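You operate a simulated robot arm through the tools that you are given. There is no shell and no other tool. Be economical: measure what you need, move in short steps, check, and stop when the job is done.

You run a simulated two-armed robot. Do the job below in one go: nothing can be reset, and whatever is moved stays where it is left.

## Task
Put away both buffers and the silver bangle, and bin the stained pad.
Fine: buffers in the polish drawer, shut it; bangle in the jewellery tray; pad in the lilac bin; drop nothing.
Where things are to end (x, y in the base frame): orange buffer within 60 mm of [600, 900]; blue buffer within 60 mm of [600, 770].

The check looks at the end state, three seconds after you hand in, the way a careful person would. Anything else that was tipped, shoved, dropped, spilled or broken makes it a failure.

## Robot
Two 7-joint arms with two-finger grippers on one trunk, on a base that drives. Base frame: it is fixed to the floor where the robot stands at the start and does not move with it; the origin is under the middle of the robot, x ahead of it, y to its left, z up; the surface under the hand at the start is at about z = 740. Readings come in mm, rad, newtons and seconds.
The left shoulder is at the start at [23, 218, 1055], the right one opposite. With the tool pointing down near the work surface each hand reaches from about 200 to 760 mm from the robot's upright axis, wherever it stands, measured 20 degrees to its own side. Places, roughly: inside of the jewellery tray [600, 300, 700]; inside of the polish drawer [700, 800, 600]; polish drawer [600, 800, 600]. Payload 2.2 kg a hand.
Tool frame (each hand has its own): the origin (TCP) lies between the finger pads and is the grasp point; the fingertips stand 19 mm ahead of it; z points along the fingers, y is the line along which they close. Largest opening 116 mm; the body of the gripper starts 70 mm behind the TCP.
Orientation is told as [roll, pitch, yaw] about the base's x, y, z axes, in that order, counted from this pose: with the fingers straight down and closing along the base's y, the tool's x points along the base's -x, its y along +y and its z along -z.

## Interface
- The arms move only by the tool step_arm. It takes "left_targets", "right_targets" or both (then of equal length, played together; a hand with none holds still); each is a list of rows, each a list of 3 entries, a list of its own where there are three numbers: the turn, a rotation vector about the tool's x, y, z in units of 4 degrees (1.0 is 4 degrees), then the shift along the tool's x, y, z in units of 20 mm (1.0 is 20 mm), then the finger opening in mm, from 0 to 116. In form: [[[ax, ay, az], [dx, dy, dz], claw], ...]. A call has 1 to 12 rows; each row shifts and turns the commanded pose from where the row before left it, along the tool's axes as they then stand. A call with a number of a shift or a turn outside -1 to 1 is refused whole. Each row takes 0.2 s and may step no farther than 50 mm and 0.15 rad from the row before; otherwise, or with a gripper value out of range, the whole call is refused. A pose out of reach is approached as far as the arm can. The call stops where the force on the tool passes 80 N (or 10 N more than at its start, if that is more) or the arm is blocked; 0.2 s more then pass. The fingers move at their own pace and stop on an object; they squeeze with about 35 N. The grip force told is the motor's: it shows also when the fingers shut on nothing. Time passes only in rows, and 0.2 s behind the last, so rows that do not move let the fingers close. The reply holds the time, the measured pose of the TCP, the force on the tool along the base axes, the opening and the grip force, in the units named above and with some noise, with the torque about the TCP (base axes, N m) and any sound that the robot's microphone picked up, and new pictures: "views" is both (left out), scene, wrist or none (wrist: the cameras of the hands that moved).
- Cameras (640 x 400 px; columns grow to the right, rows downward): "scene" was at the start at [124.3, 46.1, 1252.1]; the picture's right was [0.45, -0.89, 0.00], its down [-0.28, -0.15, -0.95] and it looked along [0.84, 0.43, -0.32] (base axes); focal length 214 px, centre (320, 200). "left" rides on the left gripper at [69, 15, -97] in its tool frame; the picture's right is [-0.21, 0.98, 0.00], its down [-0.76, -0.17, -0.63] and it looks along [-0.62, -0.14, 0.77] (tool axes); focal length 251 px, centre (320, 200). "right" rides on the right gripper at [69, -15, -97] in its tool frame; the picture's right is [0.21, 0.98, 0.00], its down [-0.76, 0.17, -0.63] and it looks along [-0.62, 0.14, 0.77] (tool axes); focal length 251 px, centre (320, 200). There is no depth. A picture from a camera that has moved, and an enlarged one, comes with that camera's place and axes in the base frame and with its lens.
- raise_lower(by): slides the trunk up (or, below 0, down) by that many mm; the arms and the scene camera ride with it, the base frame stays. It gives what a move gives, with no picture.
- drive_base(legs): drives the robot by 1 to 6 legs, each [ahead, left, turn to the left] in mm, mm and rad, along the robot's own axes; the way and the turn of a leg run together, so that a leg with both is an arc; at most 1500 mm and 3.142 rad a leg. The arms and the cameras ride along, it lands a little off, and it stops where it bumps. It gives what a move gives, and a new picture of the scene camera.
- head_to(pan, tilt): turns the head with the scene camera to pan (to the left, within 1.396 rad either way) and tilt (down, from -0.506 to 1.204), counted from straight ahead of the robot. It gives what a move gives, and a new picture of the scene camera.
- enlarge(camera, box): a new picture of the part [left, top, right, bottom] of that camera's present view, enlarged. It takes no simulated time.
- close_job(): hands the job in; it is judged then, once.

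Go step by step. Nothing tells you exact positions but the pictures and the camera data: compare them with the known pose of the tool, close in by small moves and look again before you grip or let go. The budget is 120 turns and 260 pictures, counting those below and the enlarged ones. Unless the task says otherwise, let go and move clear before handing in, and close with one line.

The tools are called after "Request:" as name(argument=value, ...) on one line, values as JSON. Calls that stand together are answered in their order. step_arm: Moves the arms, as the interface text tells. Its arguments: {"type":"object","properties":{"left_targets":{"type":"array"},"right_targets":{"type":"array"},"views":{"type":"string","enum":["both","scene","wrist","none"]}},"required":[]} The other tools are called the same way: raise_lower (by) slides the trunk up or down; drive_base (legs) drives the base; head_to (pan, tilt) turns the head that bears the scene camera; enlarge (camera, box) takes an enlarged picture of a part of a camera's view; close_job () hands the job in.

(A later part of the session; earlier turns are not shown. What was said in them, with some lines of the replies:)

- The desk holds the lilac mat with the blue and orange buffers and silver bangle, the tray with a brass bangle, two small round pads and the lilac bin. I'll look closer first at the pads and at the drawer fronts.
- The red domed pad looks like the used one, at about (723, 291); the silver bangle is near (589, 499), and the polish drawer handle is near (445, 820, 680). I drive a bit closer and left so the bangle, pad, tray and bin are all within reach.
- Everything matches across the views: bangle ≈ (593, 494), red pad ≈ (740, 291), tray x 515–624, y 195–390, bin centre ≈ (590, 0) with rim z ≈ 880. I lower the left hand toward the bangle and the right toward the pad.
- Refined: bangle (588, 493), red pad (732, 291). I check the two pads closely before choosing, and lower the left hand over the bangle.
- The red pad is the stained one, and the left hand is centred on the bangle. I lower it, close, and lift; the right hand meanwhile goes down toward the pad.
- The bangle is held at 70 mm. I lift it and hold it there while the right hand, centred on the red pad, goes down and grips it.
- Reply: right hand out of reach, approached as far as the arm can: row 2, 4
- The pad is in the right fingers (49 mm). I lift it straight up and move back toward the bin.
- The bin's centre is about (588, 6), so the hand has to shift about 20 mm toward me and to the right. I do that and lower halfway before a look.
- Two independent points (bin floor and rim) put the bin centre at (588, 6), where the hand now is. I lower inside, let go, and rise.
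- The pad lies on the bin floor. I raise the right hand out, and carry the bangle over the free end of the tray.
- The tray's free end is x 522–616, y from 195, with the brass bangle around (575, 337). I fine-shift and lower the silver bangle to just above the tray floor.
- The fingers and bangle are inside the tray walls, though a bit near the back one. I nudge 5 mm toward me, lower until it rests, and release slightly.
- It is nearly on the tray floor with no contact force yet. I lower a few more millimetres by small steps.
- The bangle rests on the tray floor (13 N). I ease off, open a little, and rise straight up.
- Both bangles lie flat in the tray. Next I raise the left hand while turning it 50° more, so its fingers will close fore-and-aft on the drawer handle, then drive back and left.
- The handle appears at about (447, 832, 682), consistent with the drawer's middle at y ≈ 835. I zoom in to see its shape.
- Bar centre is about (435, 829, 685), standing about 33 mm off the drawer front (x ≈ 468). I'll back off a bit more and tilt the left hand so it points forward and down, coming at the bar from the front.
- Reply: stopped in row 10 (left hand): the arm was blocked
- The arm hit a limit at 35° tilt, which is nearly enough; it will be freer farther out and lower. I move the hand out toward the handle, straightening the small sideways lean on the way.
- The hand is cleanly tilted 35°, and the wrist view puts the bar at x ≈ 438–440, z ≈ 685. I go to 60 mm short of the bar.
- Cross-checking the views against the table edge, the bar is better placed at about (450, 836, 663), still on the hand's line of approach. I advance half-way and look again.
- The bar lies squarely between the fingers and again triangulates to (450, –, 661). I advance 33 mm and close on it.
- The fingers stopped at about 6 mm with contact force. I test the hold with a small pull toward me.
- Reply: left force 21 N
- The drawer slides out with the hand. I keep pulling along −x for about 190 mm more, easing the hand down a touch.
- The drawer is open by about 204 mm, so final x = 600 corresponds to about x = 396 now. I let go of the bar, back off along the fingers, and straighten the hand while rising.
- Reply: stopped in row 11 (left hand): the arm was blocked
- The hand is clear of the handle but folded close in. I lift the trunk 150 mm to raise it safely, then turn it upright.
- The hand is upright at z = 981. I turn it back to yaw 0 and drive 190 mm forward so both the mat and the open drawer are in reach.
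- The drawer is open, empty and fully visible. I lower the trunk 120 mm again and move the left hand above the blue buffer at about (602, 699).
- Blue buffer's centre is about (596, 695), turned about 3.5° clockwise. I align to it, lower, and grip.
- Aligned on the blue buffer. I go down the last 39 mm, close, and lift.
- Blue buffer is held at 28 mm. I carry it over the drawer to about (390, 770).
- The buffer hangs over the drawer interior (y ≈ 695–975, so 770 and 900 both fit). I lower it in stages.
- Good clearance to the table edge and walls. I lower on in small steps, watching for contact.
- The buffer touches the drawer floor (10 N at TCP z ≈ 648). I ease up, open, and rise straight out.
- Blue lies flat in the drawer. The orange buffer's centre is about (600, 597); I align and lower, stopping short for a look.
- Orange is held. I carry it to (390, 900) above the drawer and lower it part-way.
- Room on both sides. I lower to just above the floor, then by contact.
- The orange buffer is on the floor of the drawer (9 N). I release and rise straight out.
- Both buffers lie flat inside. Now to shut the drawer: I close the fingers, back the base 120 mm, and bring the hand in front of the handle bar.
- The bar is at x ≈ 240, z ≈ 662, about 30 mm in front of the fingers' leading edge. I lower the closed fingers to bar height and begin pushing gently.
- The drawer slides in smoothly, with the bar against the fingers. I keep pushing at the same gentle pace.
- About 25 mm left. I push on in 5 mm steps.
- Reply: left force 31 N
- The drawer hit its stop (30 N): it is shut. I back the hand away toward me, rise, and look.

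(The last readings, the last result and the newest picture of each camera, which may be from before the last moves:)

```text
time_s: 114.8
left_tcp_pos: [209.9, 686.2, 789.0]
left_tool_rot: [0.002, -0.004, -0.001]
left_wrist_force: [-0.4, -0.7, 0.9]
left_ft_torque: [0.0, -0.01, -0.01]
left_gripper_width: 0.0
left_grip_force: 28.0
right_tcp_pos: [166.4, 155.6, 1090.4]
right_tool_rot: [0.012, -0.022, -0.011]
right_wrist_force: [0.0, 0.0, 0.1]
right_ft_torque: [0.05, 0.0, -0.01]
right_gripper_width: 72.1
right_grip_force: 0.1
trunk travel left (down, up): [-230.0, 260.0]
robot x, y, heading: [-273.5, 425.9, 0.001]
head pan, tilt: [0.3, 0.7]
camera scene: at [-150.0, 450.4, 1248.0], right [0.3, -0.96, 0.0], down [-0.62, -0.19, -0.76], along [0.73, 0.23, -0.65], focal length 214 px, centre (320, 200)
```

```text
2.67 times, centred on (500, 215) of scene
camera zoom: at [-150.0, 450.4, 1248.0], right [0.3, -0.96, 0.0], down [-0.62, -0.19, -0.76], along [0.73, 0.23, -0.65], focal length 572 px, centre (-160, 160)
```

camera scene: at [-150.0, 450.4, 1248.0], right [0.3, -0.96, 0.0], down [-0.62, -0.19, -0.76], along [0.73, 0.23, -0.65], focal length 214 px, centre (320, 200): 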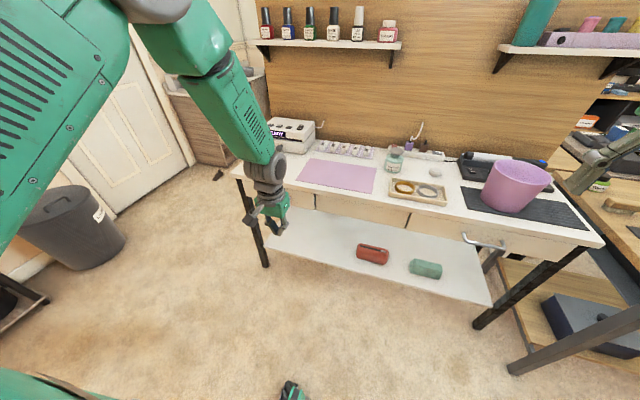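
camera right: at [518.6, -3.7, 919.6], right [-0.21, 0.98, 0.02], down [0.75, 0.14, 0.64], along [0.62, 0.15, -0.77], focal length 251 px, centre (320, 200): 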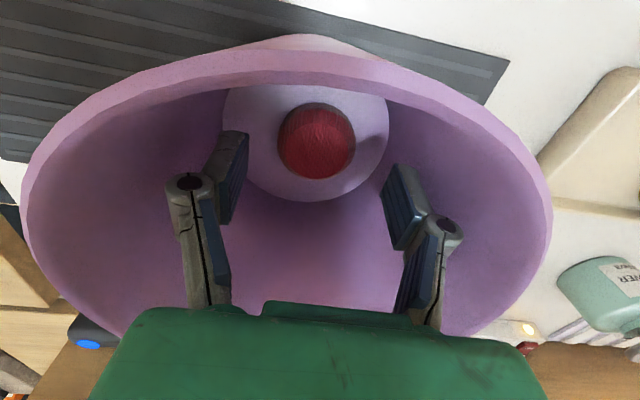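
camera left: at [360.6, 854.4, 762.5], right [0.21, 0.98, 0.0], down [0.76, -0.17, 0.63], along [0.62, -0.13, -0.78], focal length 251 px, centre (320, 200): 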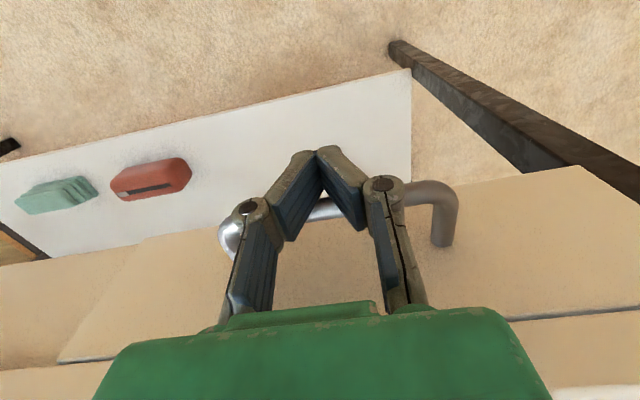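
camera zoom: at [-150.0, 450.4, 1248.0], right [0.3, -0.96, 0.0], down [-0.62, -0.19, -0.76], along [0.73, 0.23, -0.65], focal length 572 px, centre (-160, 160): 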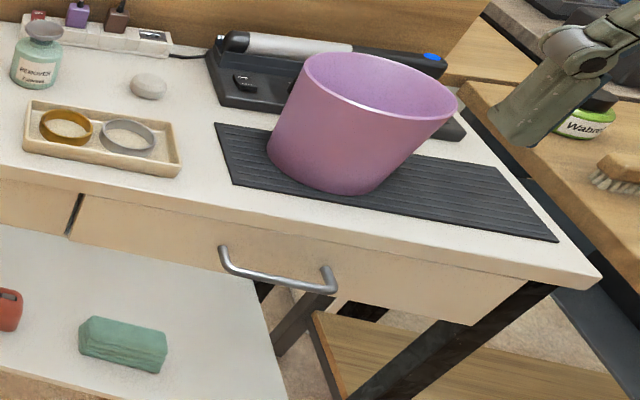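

The polish drawer is shut with both buffers inside. The bangle is in the tray, the stained pad is in the bin, nothing else looks disturbed, and both hands are empty and clear, so I hand in.

Request:
close_job()

```text
The job is handed in.
```

The job is handed in. Both buffers are in the shut polish drawer, the silver bangle is in the jewellery tray, and the stained red pad is in the lilac bin. I dropped nothing and saw nothing else disturbed.
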